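You operate a simulated robot arm through the tools that you are given. There is no shell and no other tool.

The job below is to be done with a simulated robot arm. You get a single attempt, and the scene is never put back.

## Task
Test the hoist stop with the model pan on the hooks.
Fine: dry hands, all four hooks seated. Key on, lift the pan about a hand's width, hit the stop and try UP: it must not move. Key off and on again clears the stop. Land the pan on its square, chains slack, key off. Keep it level, clear of walls, and nothing of you under or on it.

The check looks at the end state, three seconds after you hand in, the way a careful person would. Anything else that was tipped, shoved, dropped, spilled or broken makes it a failure.

## Robot
A 7-joint arm with a two-finger gripper, fixed in place. Base frame: the origin is on the floor under the middle of its stand, x ahead of it, y to its left, z up. Lengths are in mm, angles in rad, forces in N, time in s.
It reaches about 998 mm from its shoulder. Its first joint turns from -2.897 to 2.897 rad. Payload 1.71 kg.
The tool frame sits at the grasp point between the pads (the TCP): z along the fingers, y along the line on which they close. The tips reach 20 mm beyond it. The gripper opens to 96 mm; its body begins 113 mm behind the TCP.
Orientation is that of the tool frame in the base frame, as a unit quaternion [x, y, z, w]. With the fingers straight down and closing along the base's y, the tool's x points along the base's -x, its y along +y and its z along -z.

## Interface
- The arm moves only by the tool play_rows. Its argument "targets" is a list of rows, each a list of 3 entries, a list of its own where there are three numbers: the opening, from 0 (shut) to 1 (fully open), then the shift along the tool's x, y, z in mm, then the turn, a rotation vector about the tool's x, y, z in rad. In form: [[jaw, [tx, ty, tz], [rx, ry, rz]], ...]. A call has 1 to 20 rows; each row shifts and turns the commanded pose from where the row before left it, along the tool's axes as they then stand. Rows are played at 5 a second. More than 50 mm and 0.15 rad between two rows, or a gripper value outside its range, and nothing of the call is played. Where a pose cannot be reached the arm comes as near as it can. A force on the tool above 40 N (or 10 N above the force at the start of the call, whichever is more), or a blocked arm, ends the call early, and 0.2 s more pass. Each finger travels about 153 mm/s and halts on what it meets, pressing with about 25 N; the grip force reading is that of the motor and also rises with nothing between the fingers. The clock runs only during rows and for 0.2 s after the last one: add rows that do not move to give the fingers time. It gives the time, the measured TCP pose, the force on the tool (base axes), the opening and the grip force at its end, in the units of the frame above (readings bear some noise), with the torque about the TCP (base axes, N m) and any sound that the robot's microphone picked up, and new pictures: "views" is both (left out), scene, wrist or none.
- Cameras (640 x 400 px; columns grow to the right, rows downward): "scene" is fixed at [36.1, -666.4, 1593.7]; the picture's right is [0.88, -0.47, 0.00], its down [-0.22, -0.40, -0.89] and it looks along [0.42, 0.78, -0.46] (base axes); focal length 258 px, centre (320, 200). "wrist" rides on the gripper at [66, 14, -145] in the tool frame; the picture's right is [-0.21, 0.98, 0.00], its down [-0.88, -0.18, -0.45] and it looks along [-0.44, -0.09, 0.90] (tool axes); focal length 275 px, centre (320, 200). There is no depth. A picture from a camera that has moved, and an enlarged one, comes with that camera's place and axes in the base frame and with its lens. The place of the scene camera against the robot may be out by one fixed shift of up to 25 mm in any direction.
- move_column(by): moves the trunk up (or, below 0, down) by that many mm; the arm rides with it, the base frame stays. It gives what a move gives, with no picture.
- inspect(camera, box): a new picture of the part [left, top, right, bottom] of that camera's present view, enlarged. It takes no simulated time.
- close_job(): hands the job in; it is judged then, once.

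Places have to be worked out from the pictures, the camera data and where the tool is seen. Open the gripper and draw the arm clear of the work before you hand the job in, unless the task says otherwise.

The tools are called by a JSON object that holds its "api" and its "payload". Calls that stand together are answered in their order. play_rows: Moves the arm, as the interface text tells. Its arguments: {"type":"object","properties":{"targets":{"type":"array","items":{"type":"array"}},"views":{"type":"string","enum":["both","scene","wrist","none"]}},"required":["targets"]} The other tools are called the same way: move_column (by) moves the trunk up or down; inspect (camera, box) takes an enlarged picture of a part of a camera's view; close_job () hands the job in.

At the start:

```text
time: 0.0
ee_pos: [439.9, 148.7, 1483.9]
orientation: [-0.001, 1.0, 0.0, -0.002]
wrist_force: [0.0, -0.4, -0.1]
torque: [0.01, -0.02, -0.01]
opening: 96.1
grip_force: 0.2
trunk travel left (down, up): [-325.0, 61.0]
```

scene: 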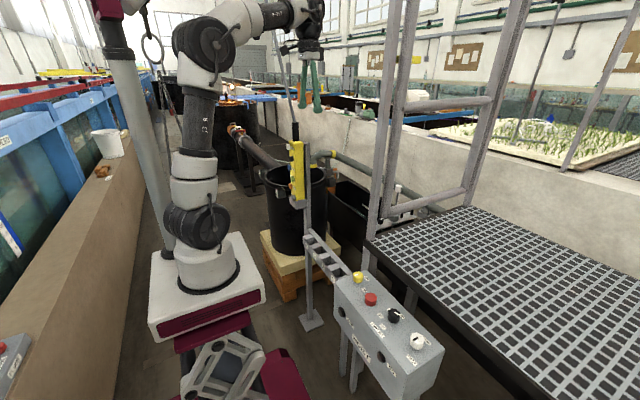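
wrist: 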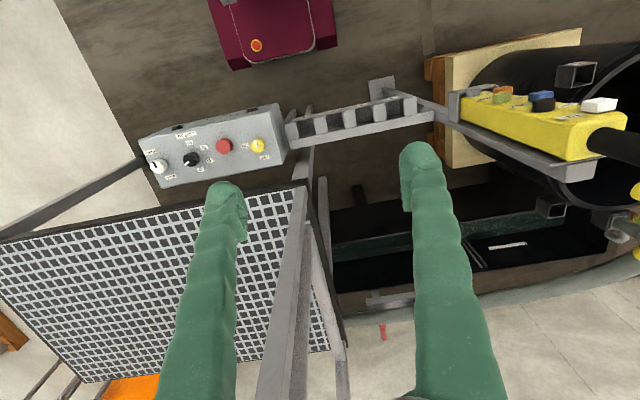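

I start by looking closely at the scene: a yellow pendant, a grey box with knobs, a model pan that I must locate. I'll enlarge several parts of both views.

{"api": "inspect", "payload": {"camera": "scene", "box": [220, 100, 440, 240]}}

{"api": "inspect", "payload": {"camera": "scene", "box": [300, 220, 460, 400]}}

{"api": "inspect", "payload": {"camera": "wrist", "box": [420, 30, 640, 170]}}

{"api": "inspect", "payload": {"camera": "wrist", "box": [130, 80, 350, 220]}}

{"api": "inspect", "payload": {"camera": "scene", "box": [0, 0, 320, 200]}}

{"api": "inspect", "payload": {"camera": "scene", "box": [320, 0, 640, 200]}}

```text
2.86 times, centred on (330, 170) of scene
camera zoom: at [36.1, -666.4, 1593.7], right [0.88, -0.47, 0.0], down [-0.22, -0.4, -0.89], along [0.42, 0.78, -0.46], focal length 738 px, centre (291, 286)
```

zoom: 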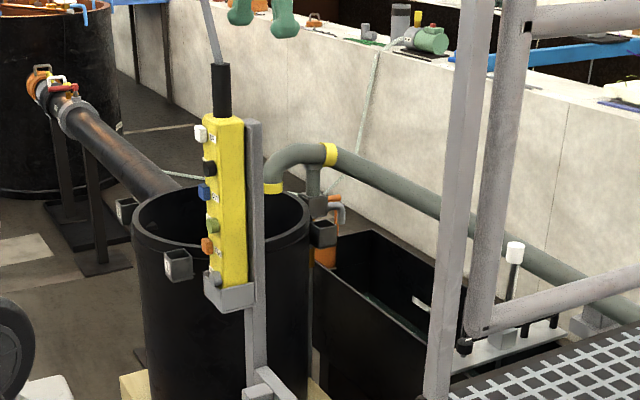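

```text
2.22 times, centred on (380, 310) of scene
camera zoom: at [36.1, -666.4, 1593.7], right [0.88, -0.47, 0.0], down [-0.22, -0.4, -0.89], along [0.42, 0.78, -0.46], focal length 574 px, centre (187, -44)
```

zoom: 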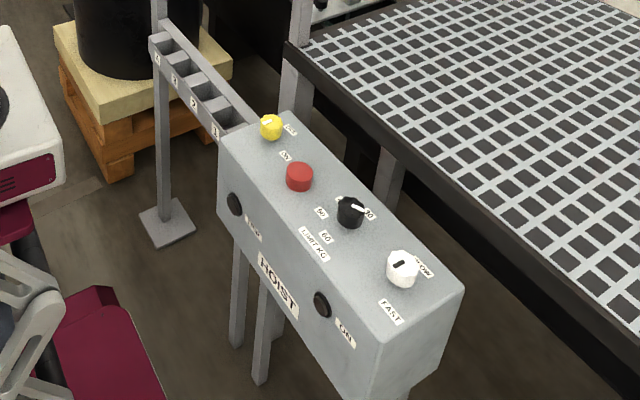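

```text
2.86 times, centred on (530, 100) of wrist
camera zoom: at [374.8, 164.1, 1628.8], right [0.2, 0.98, 0.0], down [0.88, -0.18, 0.44], along [0.43, -0.09, -0.9], focal length 786 px, centre (-280, 486)
```

zoom: 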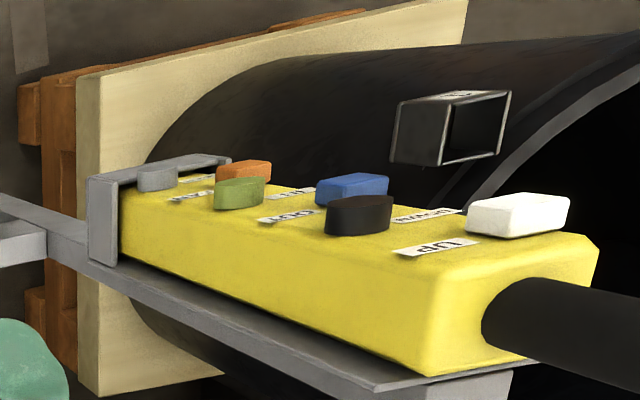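

```text
2.86 times, centred on (240, 150) of wrist
camera zoom: at [374.8, 164.1, 1628.8], right [0.2, 0.98, 0.0], down [0.88, -0.18, 0.44], along [0.43, -0.09, -0.9], focal length 786 px, centre (549, 343)
```

zoom: 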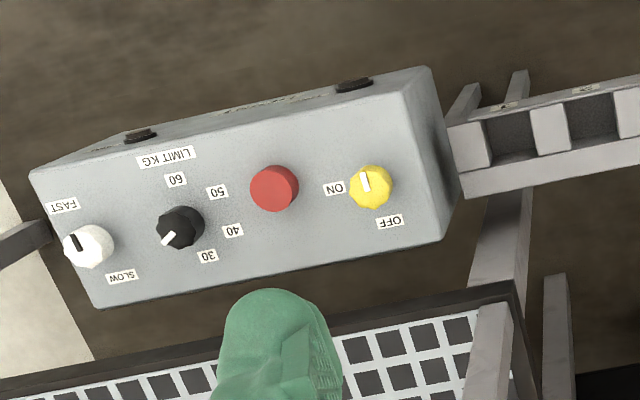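

```text
2.00 times, centred on (160, 100) of scene
camera zoom: at [36.1, -666.4, 1593.7], right [0.88, -0.47, 0.0], down [-0.22, -0.4, -0.89], along [0.42, 0.78, -0.46], focal length 517 px, centre (640, 400)
```

zoom: 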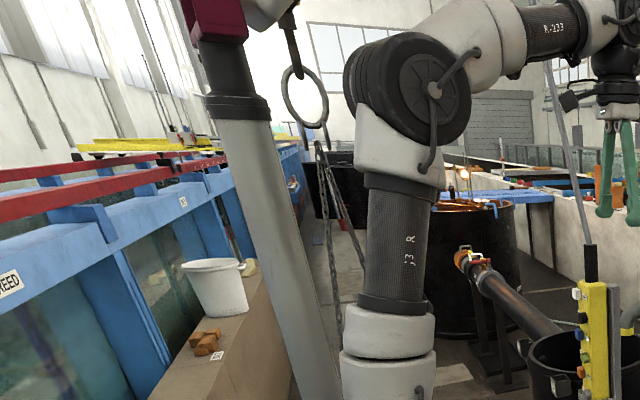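

```text
2.00 times, centred on (480, 100) of scene
camera zoom: at [36.1, -666.4, 1593.7], right [0.88, -0.47, 0.0], down [-0.22, -0.4, -0.89], along [0.42, 0.78, -0.46], focal length 517 px, centre (0, 400)
```

zoom: 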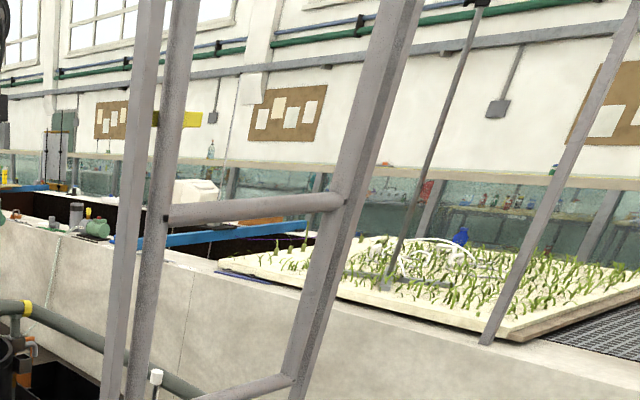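

I need to find the pan and read all labels; enlarging more.

{"api": "inspect", "payload": {"camera": "scene", "box": [0, 300, 160, 400]}}

{"api": "inspect", "payload": {"camera": "scene", "box": [80, 0, 240, 100]}}

{"api": "inspect", "payload": {"camera": "scene", "box": [80, 80, 240, 180]}}

{"api": "inspect", "payload": {"camera": "scene", "box": [270, 120, 350, 220]}}

{"api": "inspect", "payload": {"camera": "scene", "box": [320, 260, 450, 400]}}

{"api": "inspect", "payload": {"camera": "wrist", "box": [440, 70, 640, 160]}}

{"api": "inspect", "payload": {"camera": "wrist", "box": [320, 160, 640, 360]}}

{"api": "inspect", "payload": {"camera": "scene", "box": [260, 0, 420, 100]}}

{"api": "inspect", "payload": {"camera": "scene", "box": [320, 150, 480, 250]}}

{"api": "inspect", "payload": {"camera": "scene", "box": [400, 50, 640, 200]}}

```text
4.00 times, centred on (80, 350) of scene
camera zoom: at [36.1, -666.4, 1593.7], right [0.88, -0.47, 0.0], down [-0.22, -0.4, -0.89], along [0.42, 0.78, -0.46], focal length 1034 px, centre (1280, -400)
```

zoom: 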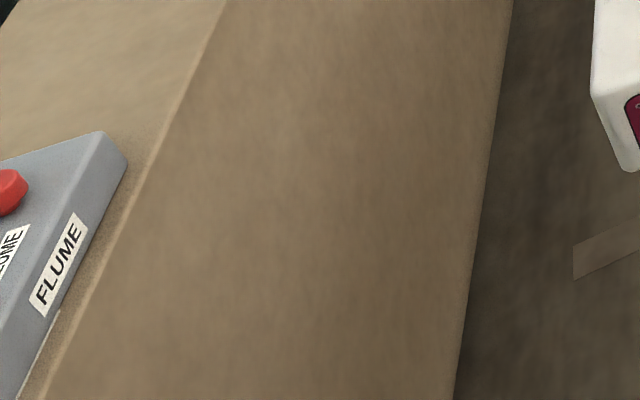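

```text
4.00 times, centred on (160, 50) of scene
camera zoom: at [36.1, -666.4, 1593.7], right [0.88, -0.47, 0.0], down [-0.22, -0.4, -0.89], along [0.42, 0.78, -0.46], focal length 1034 px, centre (960, 800)
```

zoom: 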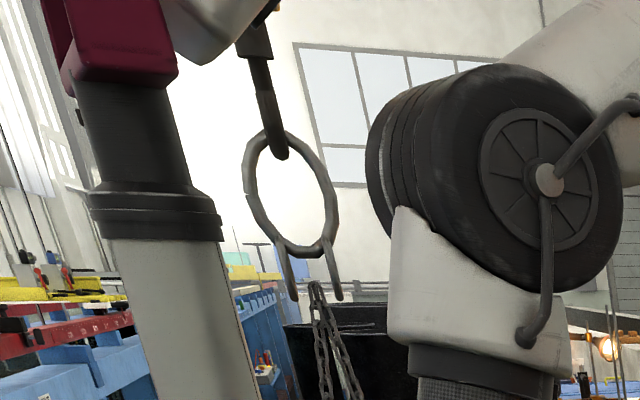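

```text
4.00 times, centred on (160, 130) of scene
camera zoom: at [36.1, -666.4, 1593.7], right [0.88, -0.47, 0.0], down [-0.22, -0.4, -0.89], along [0.42, 0.78, -0.46], focal length 1034 px, centre (960, 480)
```

zoom: 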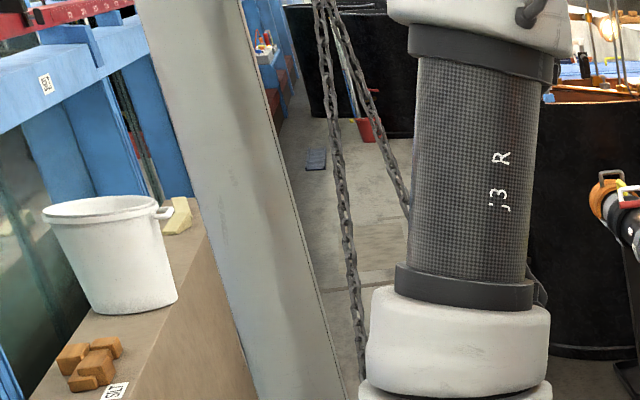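

```text
4.00 times, centred on (310, 170) of scene
camera zoom: at [36.1, -666.4, 1593.7], right [0.88, -0.47, 0.0], down [-0.22, -0.4, -0.89], along [0.42, 0.78, -0.46], focal length 1034 px, centre (360, 320)
```

zoom: 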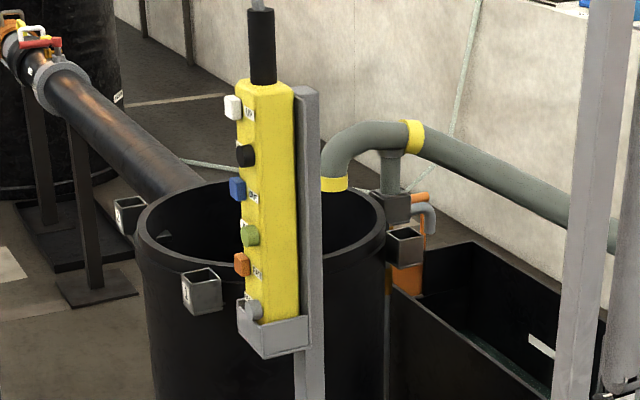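

```text
2.86 times, centred on (385, 330) of scene
camera zoom: at [36.1, -666.4, 1593.7], right [0.88, -0.47, 0.0], down [-0.22, -0.4, -0.89], along [0.42, 0.78, -0.46], focal length 738 px, centre (134, -171)
```

zoom: 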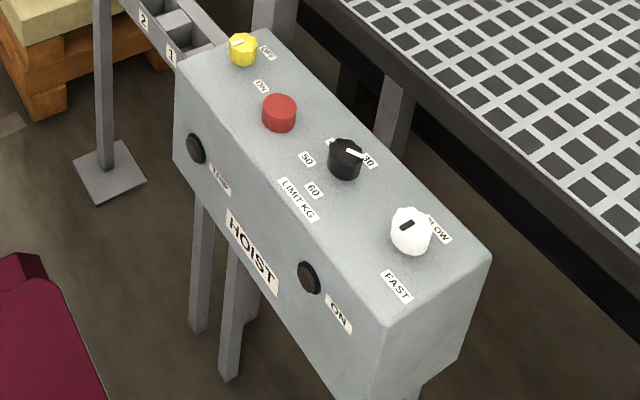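

```text
3.20 times, centred on (540, 115) of wrist
camera zoom: at [374.8, 164.1, 1628.8], right [0.2, 0.98, 0.0], down [0.88, -0.18, 0.44], along [0.43, -0.09, -0.9], focal length 881 px, centre (-384, 472)
```

zoom: 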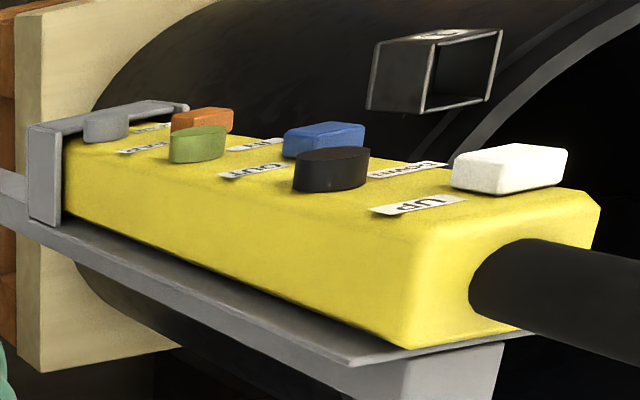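

```text
2.00 times, centred on (480, 260) of wrist
camera zoom: at [374.8, 164.1, 1628.8], right [0.2, 0.98, 0.0], down [0.88, -0.18, 0.44], along [0.43, -0.09, -0.9], focal length 551 px, centre (0, 80)
```

zoom: 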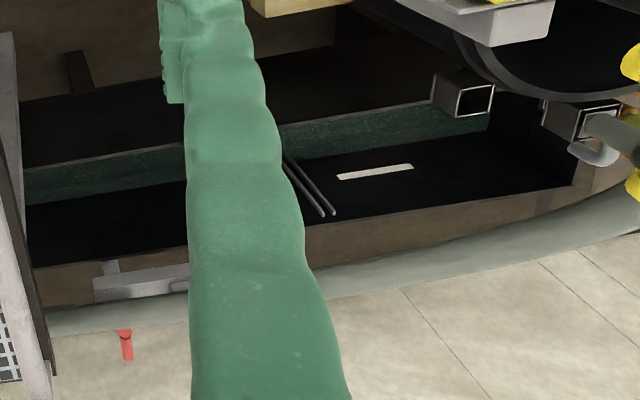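

```text
4.00 times, centred on (340, 50) of scene
camera zoom: at [36.1, -666.4, 1593.7], right [0.88, -0.47, 0.0], down [-0.22, -0.4, -0.89], along [0.42, 0.78, -0.46], focal length 1034 px, centre (240, 800)
```

zoom: 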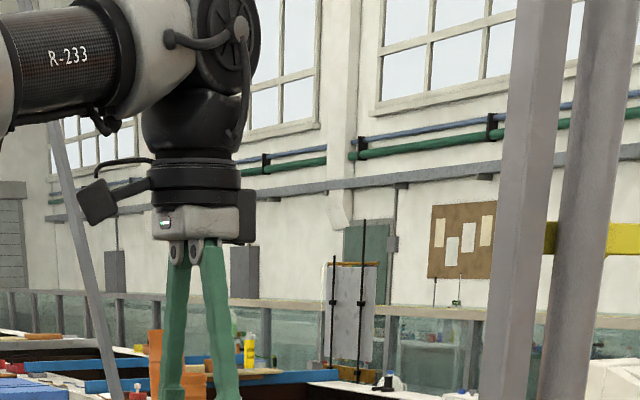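

```text
4.00 times, centred on (400, 200) of scene
camera zoom: at [36.1, -666.4, 1593.7], right [0.88, -0.47, 0.0], down [-0.22, -0.4, -0.89], along [0.42, 0.78, -0.46], focal length 1034 px, centre (0, 200)
```

zoom: 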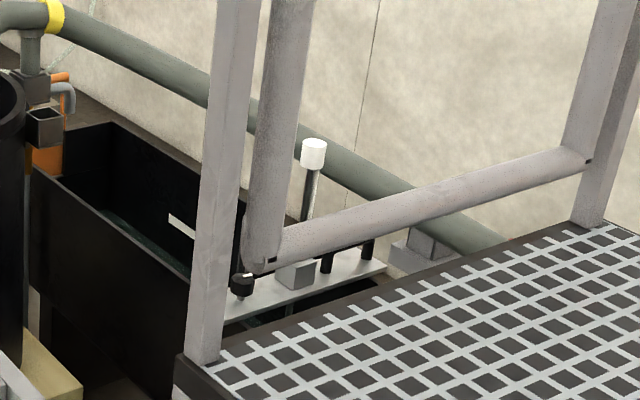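

```text
2.67 times, centred on (520, 125) of scene
camera zoom: at [36.1, -666.4, 1593.7], right [0.88, -0.47, 0.0], down [-0.22, -0.4, -0.89], along [0.42, 0.78, -0.46], focal length 689 px, centre (-213, 400)
```

zoom: 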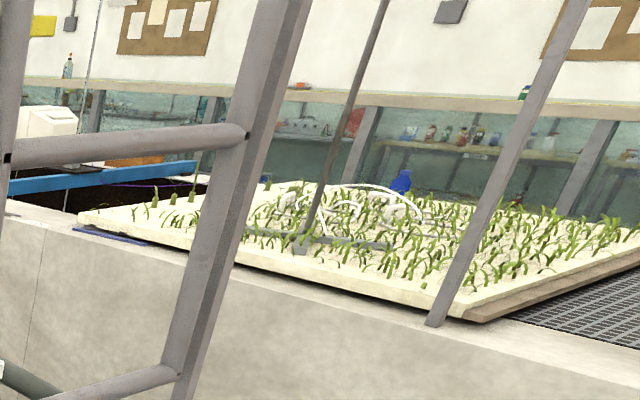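

The scene view hides the pan behind the arm: ring and chains hang at about x≈0, y≥400, to the robot's left. I turn the tool about its own axis so the wrist camera looks that way, staying in place.

{"api": "play_rows", "payload": {"targets": [[1, [0, 0, 0], [0, 0, -0.15]], [1, [0, 0, 0], [0, 0, -0.15]], [1, [0, 0, 0], [0, 0, -0.15]], [1, [0, 0, 0], [0, 0, -0.15]], [1, [0, 0, 0], [0, 0, -0.15]], [1, [0, 0, 0], [0, 0, -0.15]], [1, [0, 0, 0], [0, 0, -0.15]], [1, [0, 0, 0], [0, 0, -0.15]], [1, [0, 0, 0], [0, 0, -0.15]], [1, [0, 0, 0], [0, 0, -0.15]], [1, [0, 0, 0], [0, 0, -0.15]], [1, [0, 0, 0], [0, 0, -0.15]], [1, [0, 0, 0], [0, 0, 0]], [1, [0, 0, 0], [0, 0, 0]]], "views": "both"}}

```text
time: 3.0
ee_pos: [416.7, 149.4, 1489.3]
orientation: [0.783, -0.622, 0.006, -0.005]
wrist_force: [0.7, 0.9, -0.3]
torque: [-0.01, 0.01, -0.03]
opening: 96.0
grip_force: 0.0
trunk travel left (down, up): [-325.0, 61.0]
camera wrist: at [417.4, 83.2, 1635.5], right [-1.0, -0.02, -0.01], down [-0.03, 0.9, 0.44], along [0.0, 0.44, -0.9], focal length 275 px, centre (320, 200)
```

scene: 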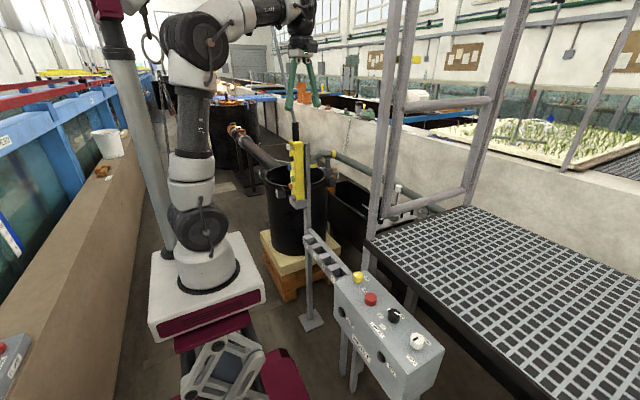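
wrist: 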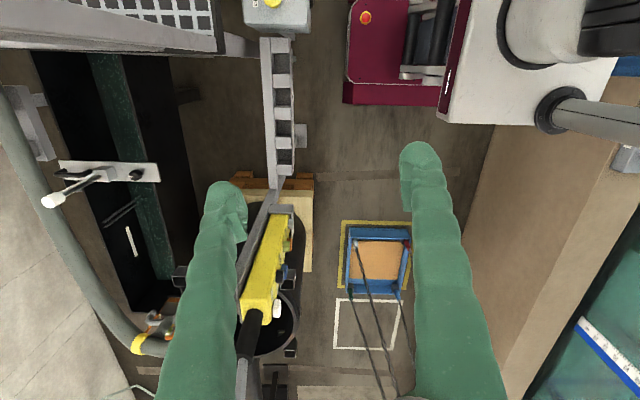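

The pan is visible: blue frame on a yellow square on the floor, with a white square next to it. Enlarging the pan, chains and hooks, pendant and panels from here.

{"api": "inspect", "payload": {"camera": "wrist", "box": [320, 210, 430, 360]}}

{"api": "inspect", "payload": {"camera": "wrist", "box": [330, 210, 430, 300]}}

{"api": "inspect", "payload": {"camera": "wrist", "box": [220, 190, 320, 330]}}

{"api": "inspect", "payload": {"camera": "wrist", "box": [240, 0, 400, 120]}}

{"api": "inspect", "payload": {"camera": "wrist", "box": [320, 280, 480, 400]}}

{"api": "inspect", "payload": {"camera": "scene", "box": [80, 0, 240, 100]}}

```text
2.67 times, centred on (375, 285) of wrist
camera zoom: at [417.4, 83.2, 1635.5], right [-1.0, -0.02, -0.01], down [-0.03, 0.9, 0.44], along [0.0, 0.44, -0.9], focal length 734 px, centre (173, -27)
```

zoom: 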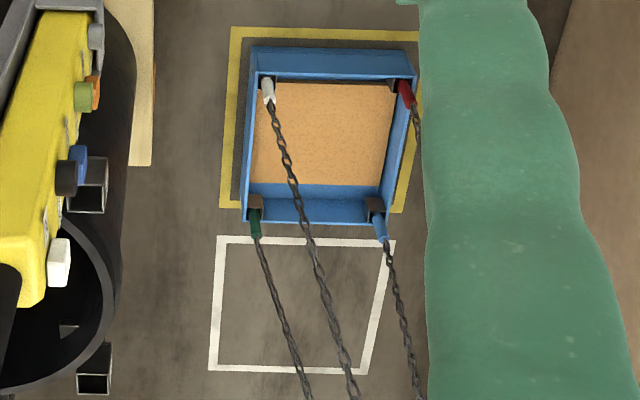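

```text
4.44 times, centred on (380, 255) of wrist
camera zoom: at [417.4, 83.2, 1635.5], right [-1.0, -0.02, -0.01], down [-0.03, 0.9, 0.44], along [0.0, 0.44, -0.9], focal length 1224 px, centre (53, -44)
```

zoom: 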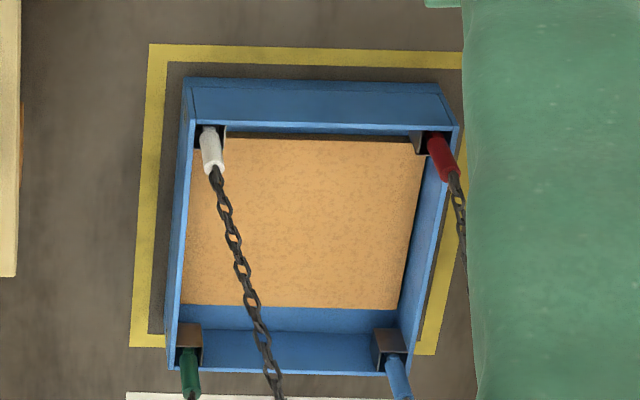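

```text
2.86 times, centred on (270, 260) of wrist
camera zoom: at [417.4, 83.2, 1635.5], right [-1.0, -0.02, -0.01], down [-0.03, 0.9, 0.44], along [0.0, 0.44, -0.9], focal length 786 px, centre (463, 29)
```

zoom: 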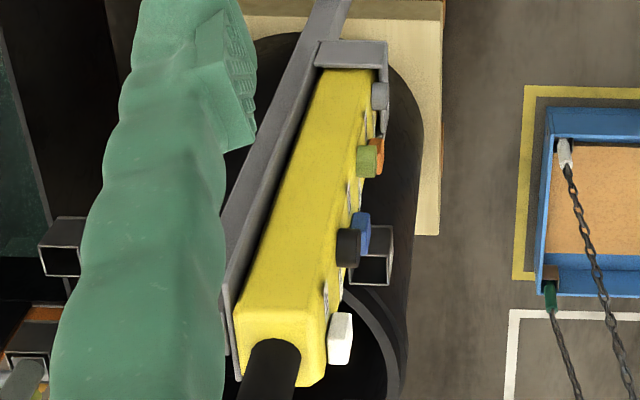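

```text
3.33 times, centred on (320, 60) of wrist
camera zoom: at [417.4, 83.2, 1635.5], right [-1.0, -0.02, -0.01], down [-0.03, 0.9, 0.44], along [0.0, 0.44, -0.9], focal length 918 px, centre (320, 667)
```

zoom: 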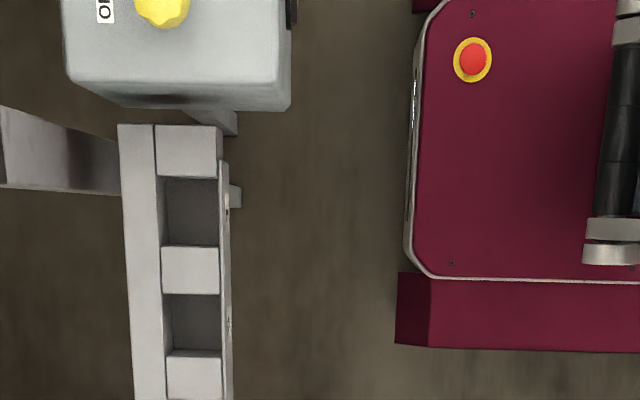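

```text
3.33 times, centred on (400, 340) of wrist
camera zoom: at [417.4, 83.2, 1635.5], right [-1.0, -0.02, -0.01], down [-0.03, 0.9, 0.44], along [0.0, 0.44, -0.9], focal length 918 px, centre (53, -267)
```

zoom: 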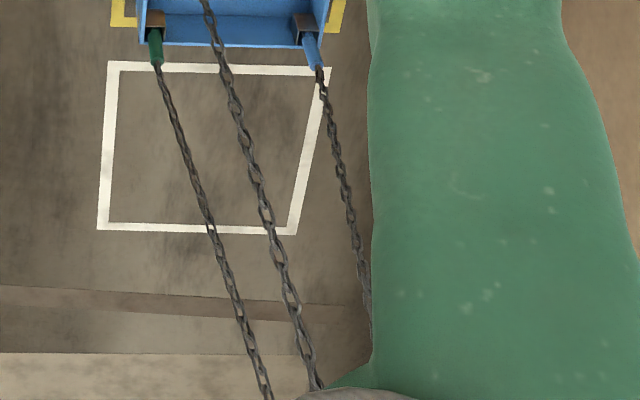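

```text
4.00 times, centred on (160, 50) of scene
camera zoom: at [36.1, -666.4, 1593.7], right [0.88, -0.47, 0.0], down [-0.22, -0.4, -0.89], along [0.42, 0.78, -0.46], focal length 1034 px, centre (960, 800)
```

zoom: 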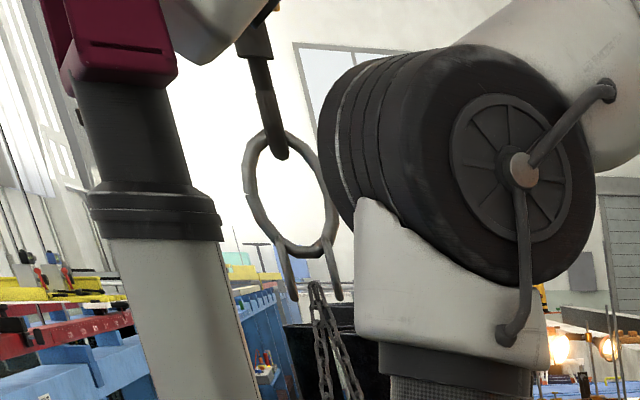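

The pan stands on a yellow square on the floor at about (-10, 1350), four hooks with coloured sleeves in the corner brackets; the ring hangs above it. Next I turn back and go above the HOIST box to read its labels and knob positions.

{"api": "play_rows", "payload": {"targets": [[1, [0, 0, 0], [0, 0, 0.15]], [1, [0, 0, 0], [0, 0, 0.15]], [1, [0, 0, 0], [0, 0, 0.15]], [1, [0, 0, 0], [0, 0, 0.15]], [1, [0, 0, 0], [0, 0, 0.15]], [1, [0, 0, 0], [0, 0, 0.15]], [1, [0, 0, 0], [0, 0, 0.15]], [1, [0, 0, 0], [0, 0, 0.15]], [1, [0, 0, 0], [0, 0, 0.15]], [1, [0, 0, 0], [0, 0, 0.15]], [1, [0, 0, 0], [0, 0, 0.15]], [1, [0, 0, 0], [0, 0, 0.15]], [0.5, [0, -45, 0], [0, 0, 0]], [0, [0, -45, 0], [0, 0, 0]], [0, [0, -45, 0], [0, 0, 0]], [0, [0, -45, 0], [0, 0, 0]], [0, [0, -45, 0], [0, 0, 0]], [0, [0, -45, 0], [0, 0, 0]]], "views": "none"}}

{"api": "play_rows", "payload": {"targets": [[0, [0, 0, 40], [0, 0, 0]], [0, [0, 0, 40], [0, 0, 0]], [0, [0, 0, 40], [0, 0, 0]], [0, [0, 0, 40], [0, 0, 0]], [0, [0, 0, 40], [0, 0, 0]], [0, [0, 0, 40], [0, 0, 0]], [0, [0, 0, 40], [0, 0, 0]], [0, [0, 0, 0], [0, 0, 0]]], "views": "both"}}

```text
time: 6.8
ee_pos: [419.3, -122.3, 1489.4]
orientation: [0.0, 1.0, 0.0, 0.008]
wrist_force: [0.2, 0.3, 0.5]
torque: [0.01, 0.05, -0.02]
opening: 0.0
grip_force: 25.5
trunk travel left (down, up): [-325.0, 61.0]
```

```text
time: 8.6
ee_pos: [420.2, -120.2, 1210.2]
orientation: [-0.001, 1.0, 0.001, 0.009]
wrist_force: [-1.0, -0.5, -0.3]
torque: [0.0, -0.01, 0.0]
opening: 0.2
grip_force: 24.6
trunk travel left (down, up): [-325.0, 61.0]
camera wrist: at [353.8, -105.4, 1354.3], right [0.2, 0.98, 0.0], down [0.87, -0.18, 0.46], along [0.45, -0.09, -0.89], focal length 275 px, centre (320, 200)
```

scene: 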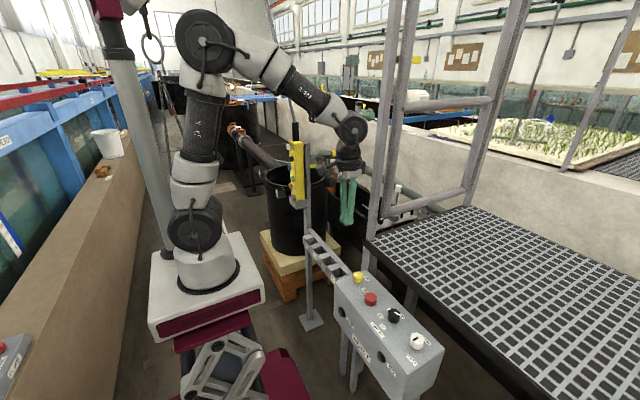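
wrist: 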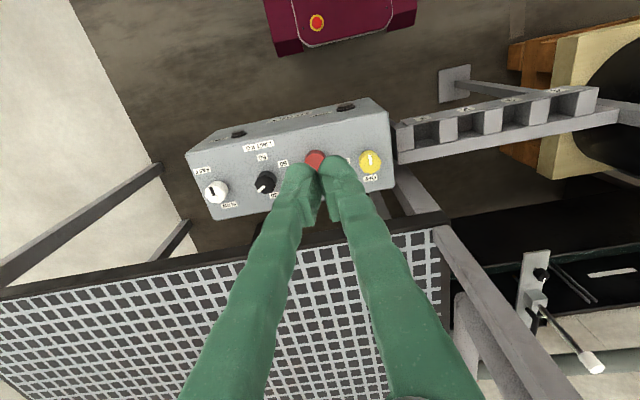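

Zooming on the box to read the labels and pointer positions.

{"api": "inspect", "payload": {"camera": "wrist", "box": [180, 90, 400, 230]}}

{"api": "inspect", "payload": {"camera": "wrist", "box": [330, 120, 420, 200]}}

{"api": "inspect", "payload": {"camera": "wrist", "box": [185, 130, 295, 220]}}

{"api": "inspect", "payload": {"camera": "wrist", "box": [220, 90, 380, 150]}}

{"api": "inspect", "payload": {"camera": "scene", "box": [330, 260, 450, 350]}}

{"api": "inspect", "payload": {"camera": "scene", "box": [330, 300, 440, 400]}}

{"api": "inspect", "payload": {"camera": "scene", "box": [280, 130, 320, 210]}}

```text
2.86 times, centred on (290, 160) of wrist
camera zoom: at [353.8, -105.4, 1354.3], right [0.2, 0.98, 0.0], down [0.87, -0.18, 0.46], along [0.45, -0.09, -0.89], focal length 786 px, centre (406, 314)
```

zoom: 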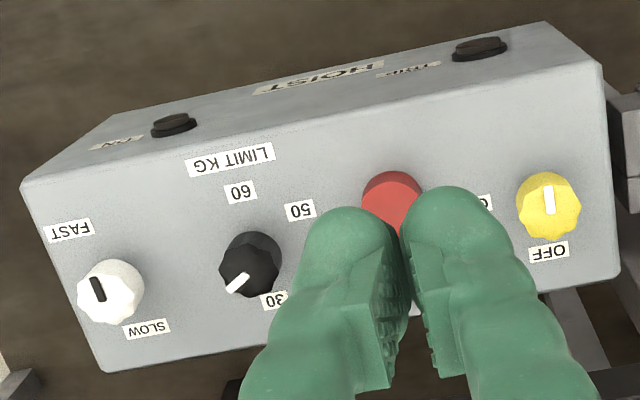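

```text
5.00 times, centred on (375, 160) of wrist
camera zoom: at [353.8, -105.4, 1354.3], right [0.2, 0.98, 0.0], down [0.87, -0.18, 0.46], along [0.45, -0.09, -0.89], focal length 1376 px, centre (45, 400)
```

zoom: 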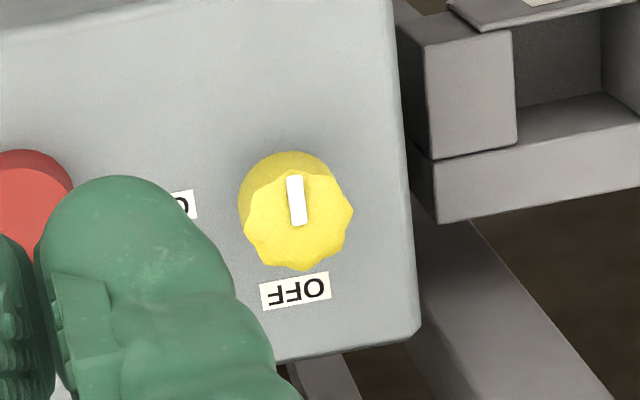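

```text
4.44 times, centred on (240, 175) of wrist
camera zoom: at [353.8, -105.4, 1354.3], right [0.2, 0.98, 0.0], down [0.87, -0.18, 0.46], along [0.45, -0.09, -0.89], focal length 1224 px, centre (676, 311)
```

zoom: 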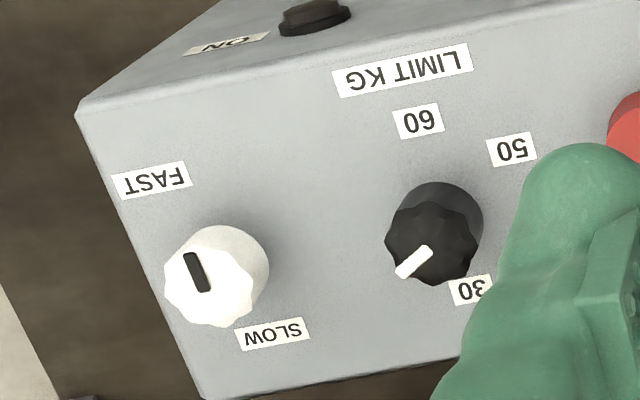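

```text
4.00 times, centred on (300, 120) of wrist
camera zoom: at [353.8, -105.4, 1354.3], right [0.2, 0.98, 0.0], down [0.87, -0.18, 0.46], along [0.45, -0.09, -0.89], focal length 1101 px, centre (400, 520)
```

zoom: 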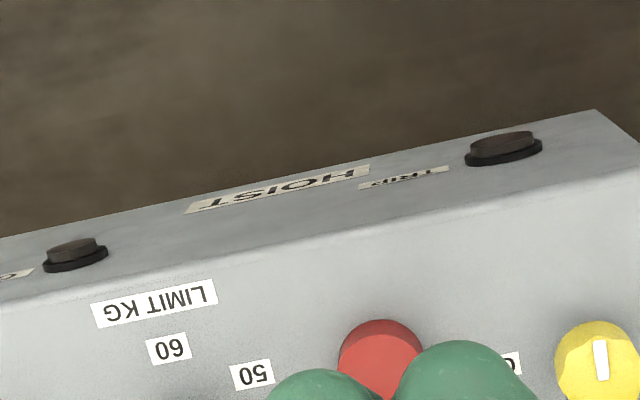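

```text
4.44 times, centred on (390, 305) of scene
camera zoom: at [36.1, -666.4, 1593.7], right [0.88, -0.47, 0.0], down [-0.22, -0.4, -0.89], along [0.42, 0.78, -0.46], focal length 1148 px, centre (9, -267)
```

zoom: 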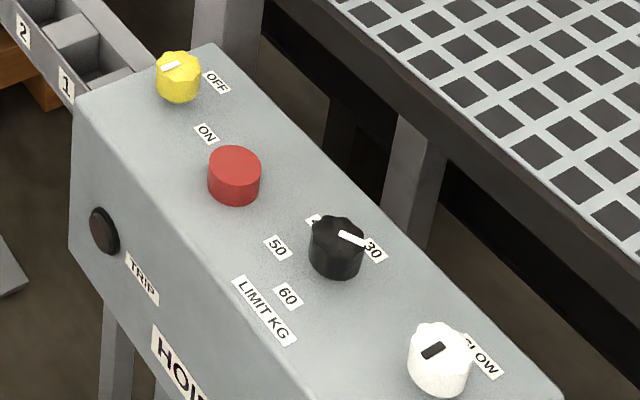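

```text
4.00 times, centred on (385, 350) of scene
camera zoom: at [36.1, -666.4, 1593.7], right [0.88, -0.47, 0.0], down [-0.22, -0.4, -0.89], along [0.42, 0.78, -0.46], focal length 1034 px, centre (60, -400)
```

zoom: 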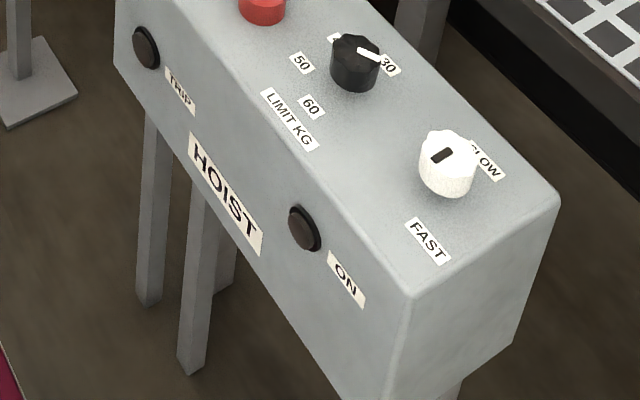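

```text
5.00 times, centred on (300, 170) of scene
camera zoom: at [36.1, -666.4, 1593.7], right [0.88, -0.47, 0.0], down [-0.22, -0.4, -0.89], along [0.42, 0.78, -0.46], focal length 1292 px, centre (420, 350)
```

zoom: 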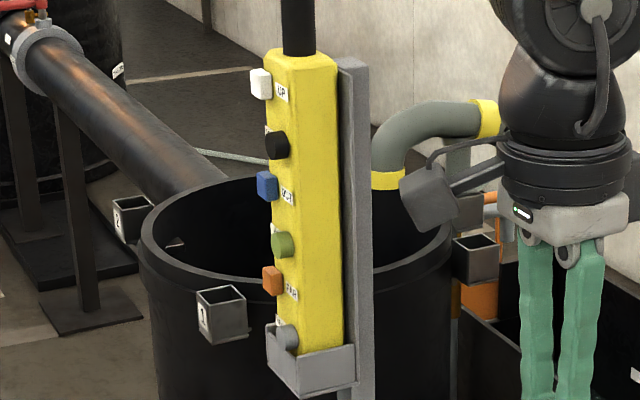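

Labels: key ON/OFF (now off, ON lamp dark), red stop, LIMIT KG, SLOW/FAST, lamps TRIP and ON; key knob top at ~(536,-50,880). Now I go over to the pendant side and tilt the tool to read its button labels from the front at a distance.

{"api": "play_rows", "payload": {"targets": [[0, [0, 40, -5], [0, 0, 0]], [0, [0, 40, -5], [0, 0, 0]], [0, [0, 40, -5], [0, 0, 0]], [0, [2, 40, -5], [0, 0, 0]], [0, [2, 40, -5], [0, 0, 0]], [0, [2, 40, -5], [0, 0, 0]], [0, [2, 40, -5], [0, 0, 0]], [0, [2, 40, -5], [0, 0, 0]], [0, [2, 40, -5], [0, 0, 0]], [0, [2, 40, -5], [0, 0, 0]], [0, [2, 40, -5], [0, 0, 0]], [0, [2, 40, -5], [0, 0, 0]], [0, [2, 40, 0], [0, 0, 0]], [0, [0, 0, 0], [0, -0.15, 0]], [0, [0, 0, 0], [0, -0.15, 0]], [0, [0, 0, 0], [0, -0.15, 0]], [0, [0, 0, 0], [0, -0.15, 0]], [0, [0, 0, 0], [0, -0.15, 0]], [0, [0, 0, 0], [0, -0.15, 0]], [0, [0, 0, 0], [0, 0, 0]]], "views": "both"}}

```text
time: 12.8
ee_pos: [400.4, 398.7, 1270.9]
orientation: [0.0, 0.897, 0.0, 0.442]
wrist_force: [-0.7, 0.1, -0.4]
torque: [0.0, 0.01, 0.01]
opening: 0.3
grip_force: 25.2
trunk travel left (down, up): [-325.0, 61.0]
camera wrist: at [245.6, 412.9, 1306.9], right [0.12, 0.98, 0.16], down [0.18, -0.18, 0.97], along [0.98, -0.09, -0.2], focal length 275 px, centre (320, 200)
```

scene: 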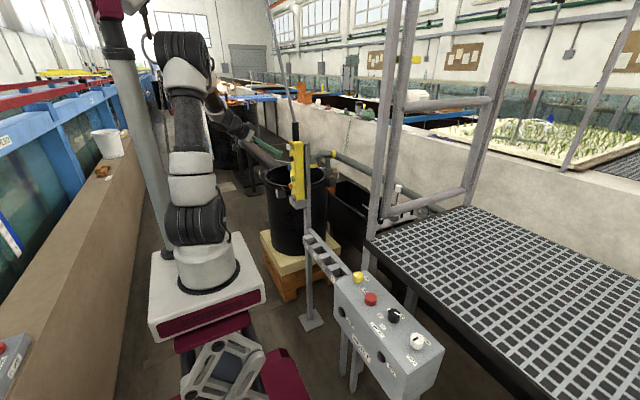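
wrist: 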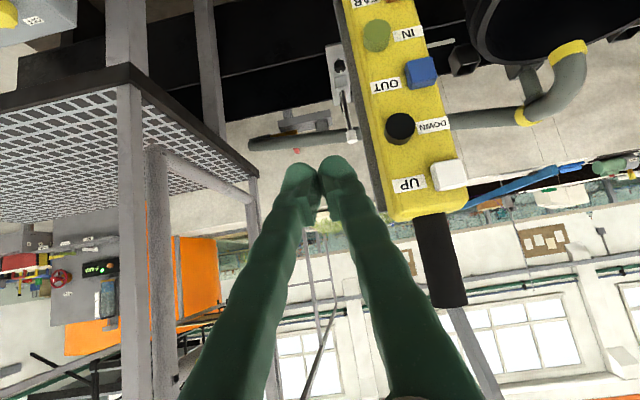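

The pendant is in view (picture inverted). Zooming to confirm the labels and the pendant's facing.

{"api": "inspect", "payload": {"camera": "wrist", "box": [330, 0, 490, 110]}}

{"api": "inspect", "payload": {"camera": "wrist", "box": [350, 90, 490, 230]}}

{"api": "inspect", "payload": {"camera": "scene", "box": [100, 0, 260, 130]}}

```text
3.64 times, centred on (410, 55) of wrist
camera zoom: at [245.6, 412.9, 1306.9], right [0.12, 0.98, 0.16], down [0.18, -0.18, 0.97], along [0.98, -0.09, -0.2], focal length 1001 px, centre (-7, 727)
```

zoom: 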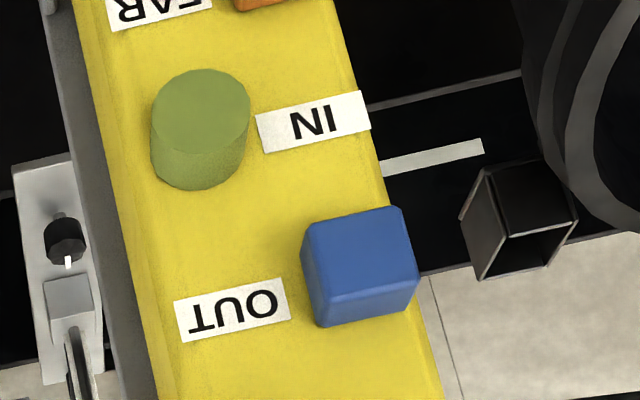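

```text
2.86 times, centred on (420, 160) of wrist
camera zoom: at [245.6, 412.9, 1306.9], right [0.12, 0.98, 0.16], down [0.18, -0.18, 0.97], along [0.98, -0.09, -0.2], focal length 786 px, centre (34, 314)
```

zoom: 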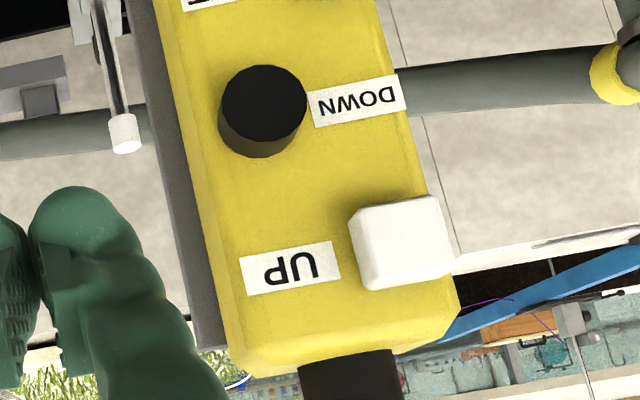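

```text
3.08 times, centred on (180, 65) of scene
camera zoom: at [36.1, -666.4, 1593.7], right [0.88, -0.47, 0.0], down [-0.22, -0.4, -0.89], along [0.42, 0.78, -0.46], focal length 795 px, centre (751, 615)
```

zoom: 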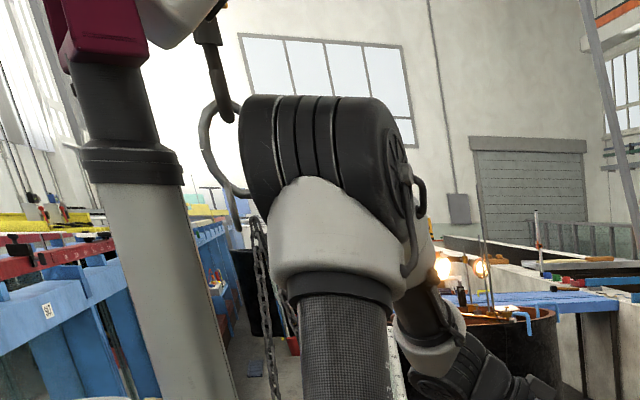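

Buttons read clearly: white=UP, black=DOWN, blue=OUT, green=IN. White sits at ≈(491,505,1256), black at ≈(492,475,1202), face toward -x. Before switching anything I back off, and turn to look at the pan to check the four hooks and the slack.

{"api": "play_rows", "payload": {"targets": [[0, [0, 0, 0], [0, 0.15, 0]], [0, [0, 0, 0], [0, 0.15, 0]], [0, [0, 0, 0], [0, 0.15, 0]], [0, [0, 0, 0], [0, 0.15, 0]], [0, [0, 0, 0], [0, 0.15, 0]], [0, [0, 0, 0], [0, 0.15, 0]], [0, [40, 0, 0], [0, 0, 0]], [0, [40, 0, 0], [0, 0, 0]], [0, [0, 0, 0], [0, 0, -0.15]], [0, [0, 0, 0], [0, 0, -0.15]], [0, [0, 0, 0], [0, 0, -0.15]], [0, [0, 0, 0], [0, 0, -0.15]], [0, [0, 0, 0], [0, 0, -0.15]], [0, [0, 0, 0], [0, 0, -0.15]], [0, [0, 0, 0], [0, 0, -0.15]], [0, [0, 0, 0], [0, 0, -0.15]], [0, [0, 0, 0], [0, 0, -0.15]], [0, [0, 0, 0], [0, 0, 0]]], "views": "both"}}

```text
time: 16.6
ee_pos: [319.9, 399.8, 1269.6]
orientation: [-0.626, 0.78, -0.004, 0.006]
wrist_force: [-0.3, -0.2, -0.3]
torque: [0.0, 0.0, 0.04]
opening: 0.0
grip_force: 25.1
trunk travel left (down, up): [-325.0, 61.0]
camera wrist: at [290.9, 338.7, 1413.6], right [-0.91, 0.41, -0.01], down [0.36, 0.82, 0.45], along [0.2, 0.4, -0.89], focal length 275 px, centre (320, 200)
```

scene: 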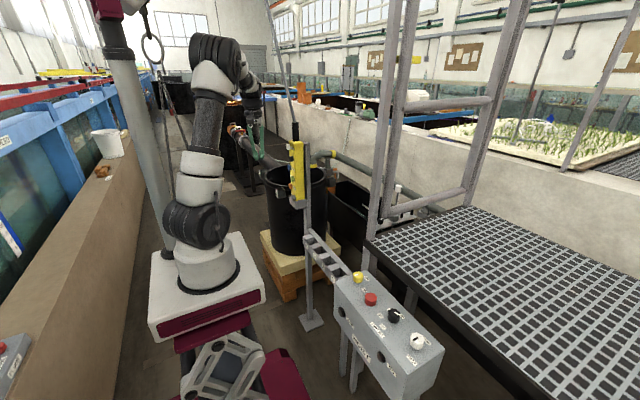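
wrist: 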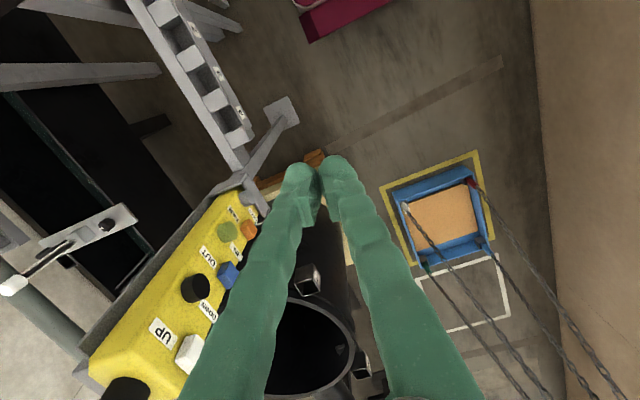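

Good unobstructed view of the pan. Zooming on each hook and on the pan against the yellow square.

{"api": "inspect", "payload": {"camera": "wrist", "box": [370, 145, 520, 285]}}

{"api": "inspect", "payload": {"camera": "wrist", "box": [390, 190, 430, 220]}}

{"api": "inspect", "payload": {"camera": "wrist", "box": [455, 165, 495, 195]}}

{"api": "inspect", "payload": {"camera": "wrist", "box": [410, 245, 450, 275]}}

{"api": "inspect", "payload": {"camera": "wrist", "box": [465, 225, 505, 255]}}

{"api": "inspect", "payload": {"camera": "scene", "box": [130, 0, 190, 80]}}

{"api": "inspect", "payload": {"camera": "wrist", "box": [470, 160, 640, 400]}}

```text
2.86 times, centred on (445, 215) of wrist
camera zoom: at [290.9, 338.7, 1413.6], right [-0.91, 0.41, -0.01], down [0.36, 0.82, 0.45], along [0.2, 0.4, -0.89], focal length 786 px, centre (-37, 157)
```

zoom: 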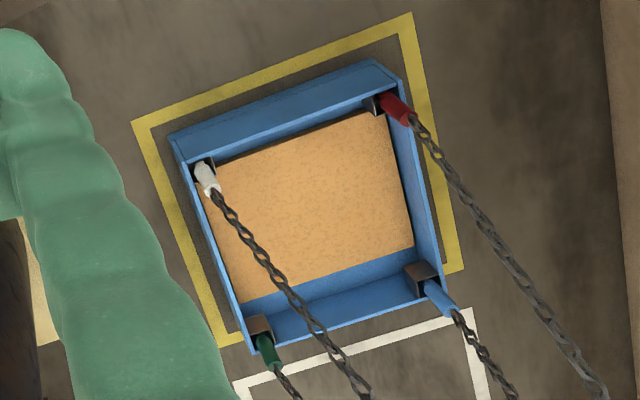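

```text
13.33 times, centred on (410, 205) of wrist
camera zoom: at [290.9, 338.7, 1413.6], right [-0.91, 0.41, -0.01], down [0.36, 0.82, 0.45], along [0.2, 0.4, -0.89], focal length 3670 px, centre (-880, 133)
```

zoom: 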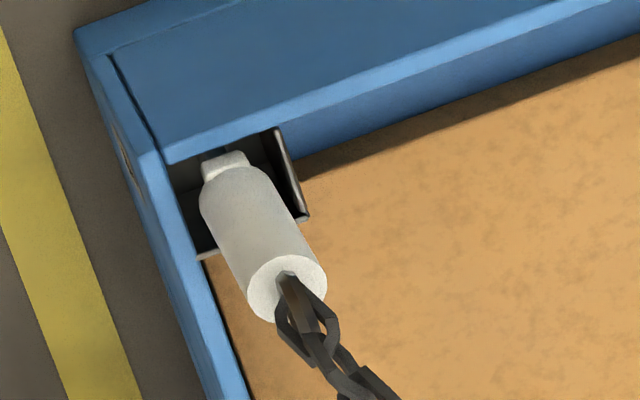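

```text
13.33 times, centred on (475, 180) of wrist
camera zoom: at [290.9, 338.7, 1413.6], right [-0.91, 0.41, -0.01], down [0.36, 0.82, 0.45], along [0.2, 0.4, -0.89], focal length 3670 px, centre (-1747, 467)
```

zoom: 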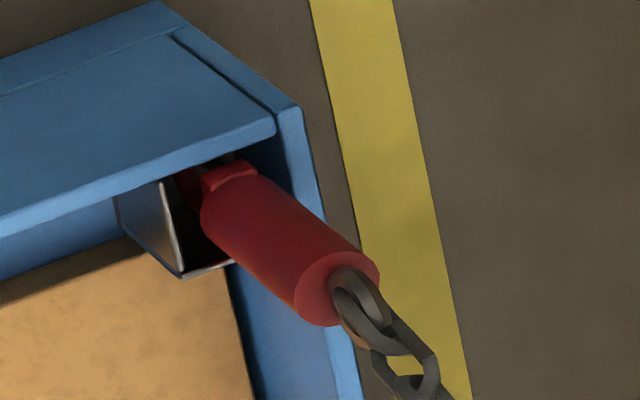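

```text
13.33 times, centred on (430, 260) of wrist
camera zoom: at [290.9, 338.7, 1413.6], right [-0.91, 0.41, -0.01], down [0.36, 0.82, 0.45], along [0.2, 0.4, -0.89], focal length 3670 px, centre (-1147, -600)
```

zoom: 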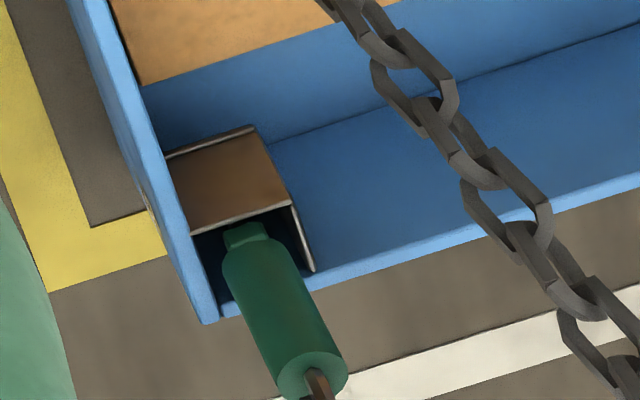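

```text
13.33 times, centred on (485, 240) of wrist
camera zoom: at [290.9, 338.7, 1413.6], right [-0.91, 0.41, -0.01], down [0.36, 0.82, 0.45], along [0.2, 0.4, -0.89], focal length 3670 px, centre (-1880, -333)
```

zoom: 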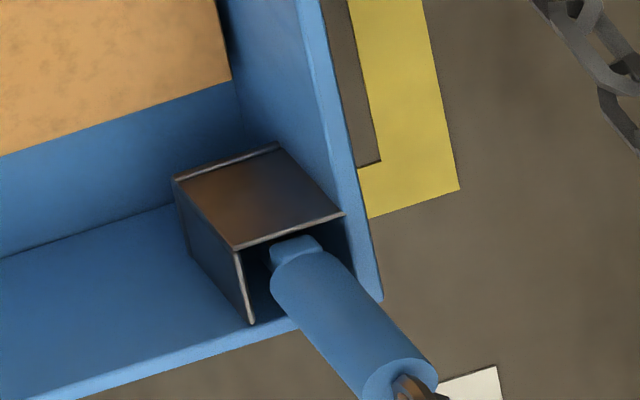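

```text
5.00 times, centred on (160, 40) of scene
camera zoom: at [36.1, -666.4, 1593.7], right [0.88, -0.47, 0.0], down [-0.22, -0.4, -0.89], along [0.42, 0.78, -0.46], focal length 1292 px, centre (1120, 1000)
```

zoom: 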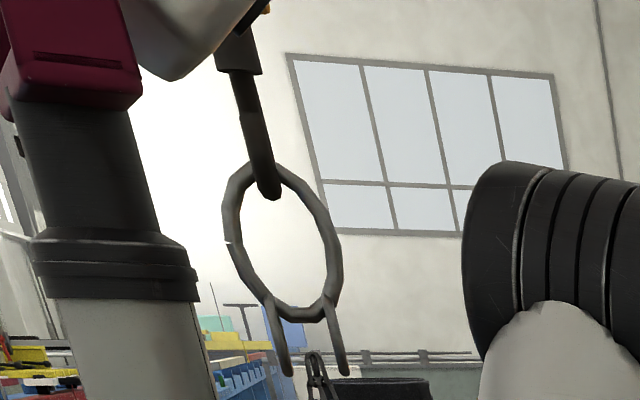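

```text
1.67 times, centred on (555, 280) of wrist
camera zoom: at [290.9, 338.7, 1413.6], right [-0.91, 0.41, -0.01], down [0.36, 0.82, 0.45], along [0.2, 0.4, -0.89], focal length 459 px, centre (-72, 67)
```

zoom: 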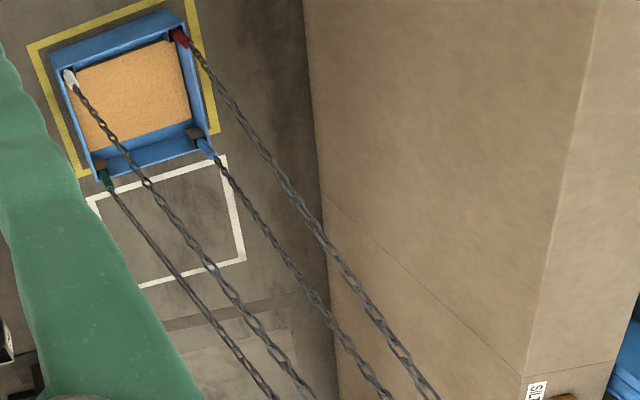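

All four sleeved hooks sit in their corner sockets, the pan is centred on the yellow square, chains slightly slack, ring above it. I note the ring position in the scene view as baseline and now travel to a point above the yellow key knob, opening the gripper.

{"api": "play_rows", "payload": {"targets": [[0, [35.65, -28, 0], [0, 0, 0]], [0, [35.65, -28, 0], [0, 0, 0]], [0, [35.65, -28, 0], [0, 0, 0]], [0, [35.65, -28, 0], [0, 0, 0]], [0.3, [35.65, -28, 0], [0, 0, 0]], [0.6, [35.65, -28, 0], [0, 0, 0]], [0.75, [35.65, -28, 0], [0, 0, 0]], [0.75, [35.65, -28, 0], [0, 0, 0]], [0.75, [35.65, -28, 0], [0, 0, 0]], [0.75, [35.65, -28, 0], [0, 0, 0]], [0.75, [35.65, -28, 0], [0, 0, 0]], [0.75, [0, 0, 45], [0, 0, 0]], [0.75, [0, 0, 45], [0, 0, 0]], [0.75, [0, 0, 45], [0, 0, 0]], [0.75, [0, 0, 45], [0, 0, 0]], [0.75, [0, 0, 0], [0, 0, 0]]], "views": "both"}}

```text
time: 20.0
ee_pos: [536.7, -50.7, 1094.0]
orientation: [-0.625, 0.781, -0.005, 0.005]
wrist_force: [0.2, 0.4, 0.0]
torque: [0.02, -0.01, 0.0]
opening: 72.2
grip_force: 0.1
trunk travel left (down, up): [-325.0, 61.0]
camera wrist: at [508.2, -110.2, 1237.8], right [-0.91, 0.41, -0.01], down [0.36, 0.82, 0.45], along [0.2, 0.4, -0.89], focal length 275 px, centre (320, 200)
```

scene: 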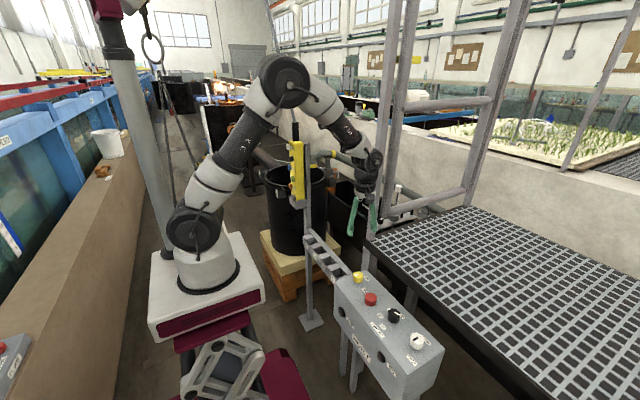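
wrist: 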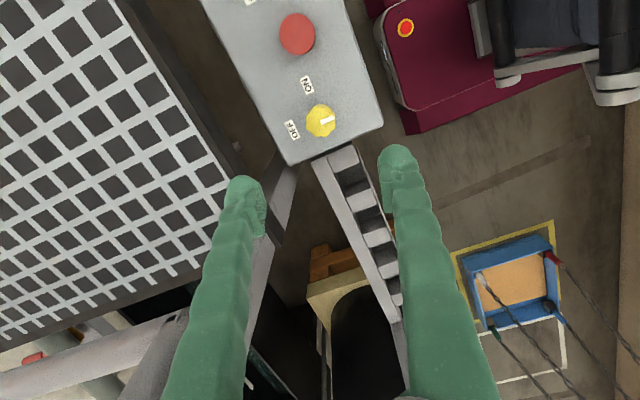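

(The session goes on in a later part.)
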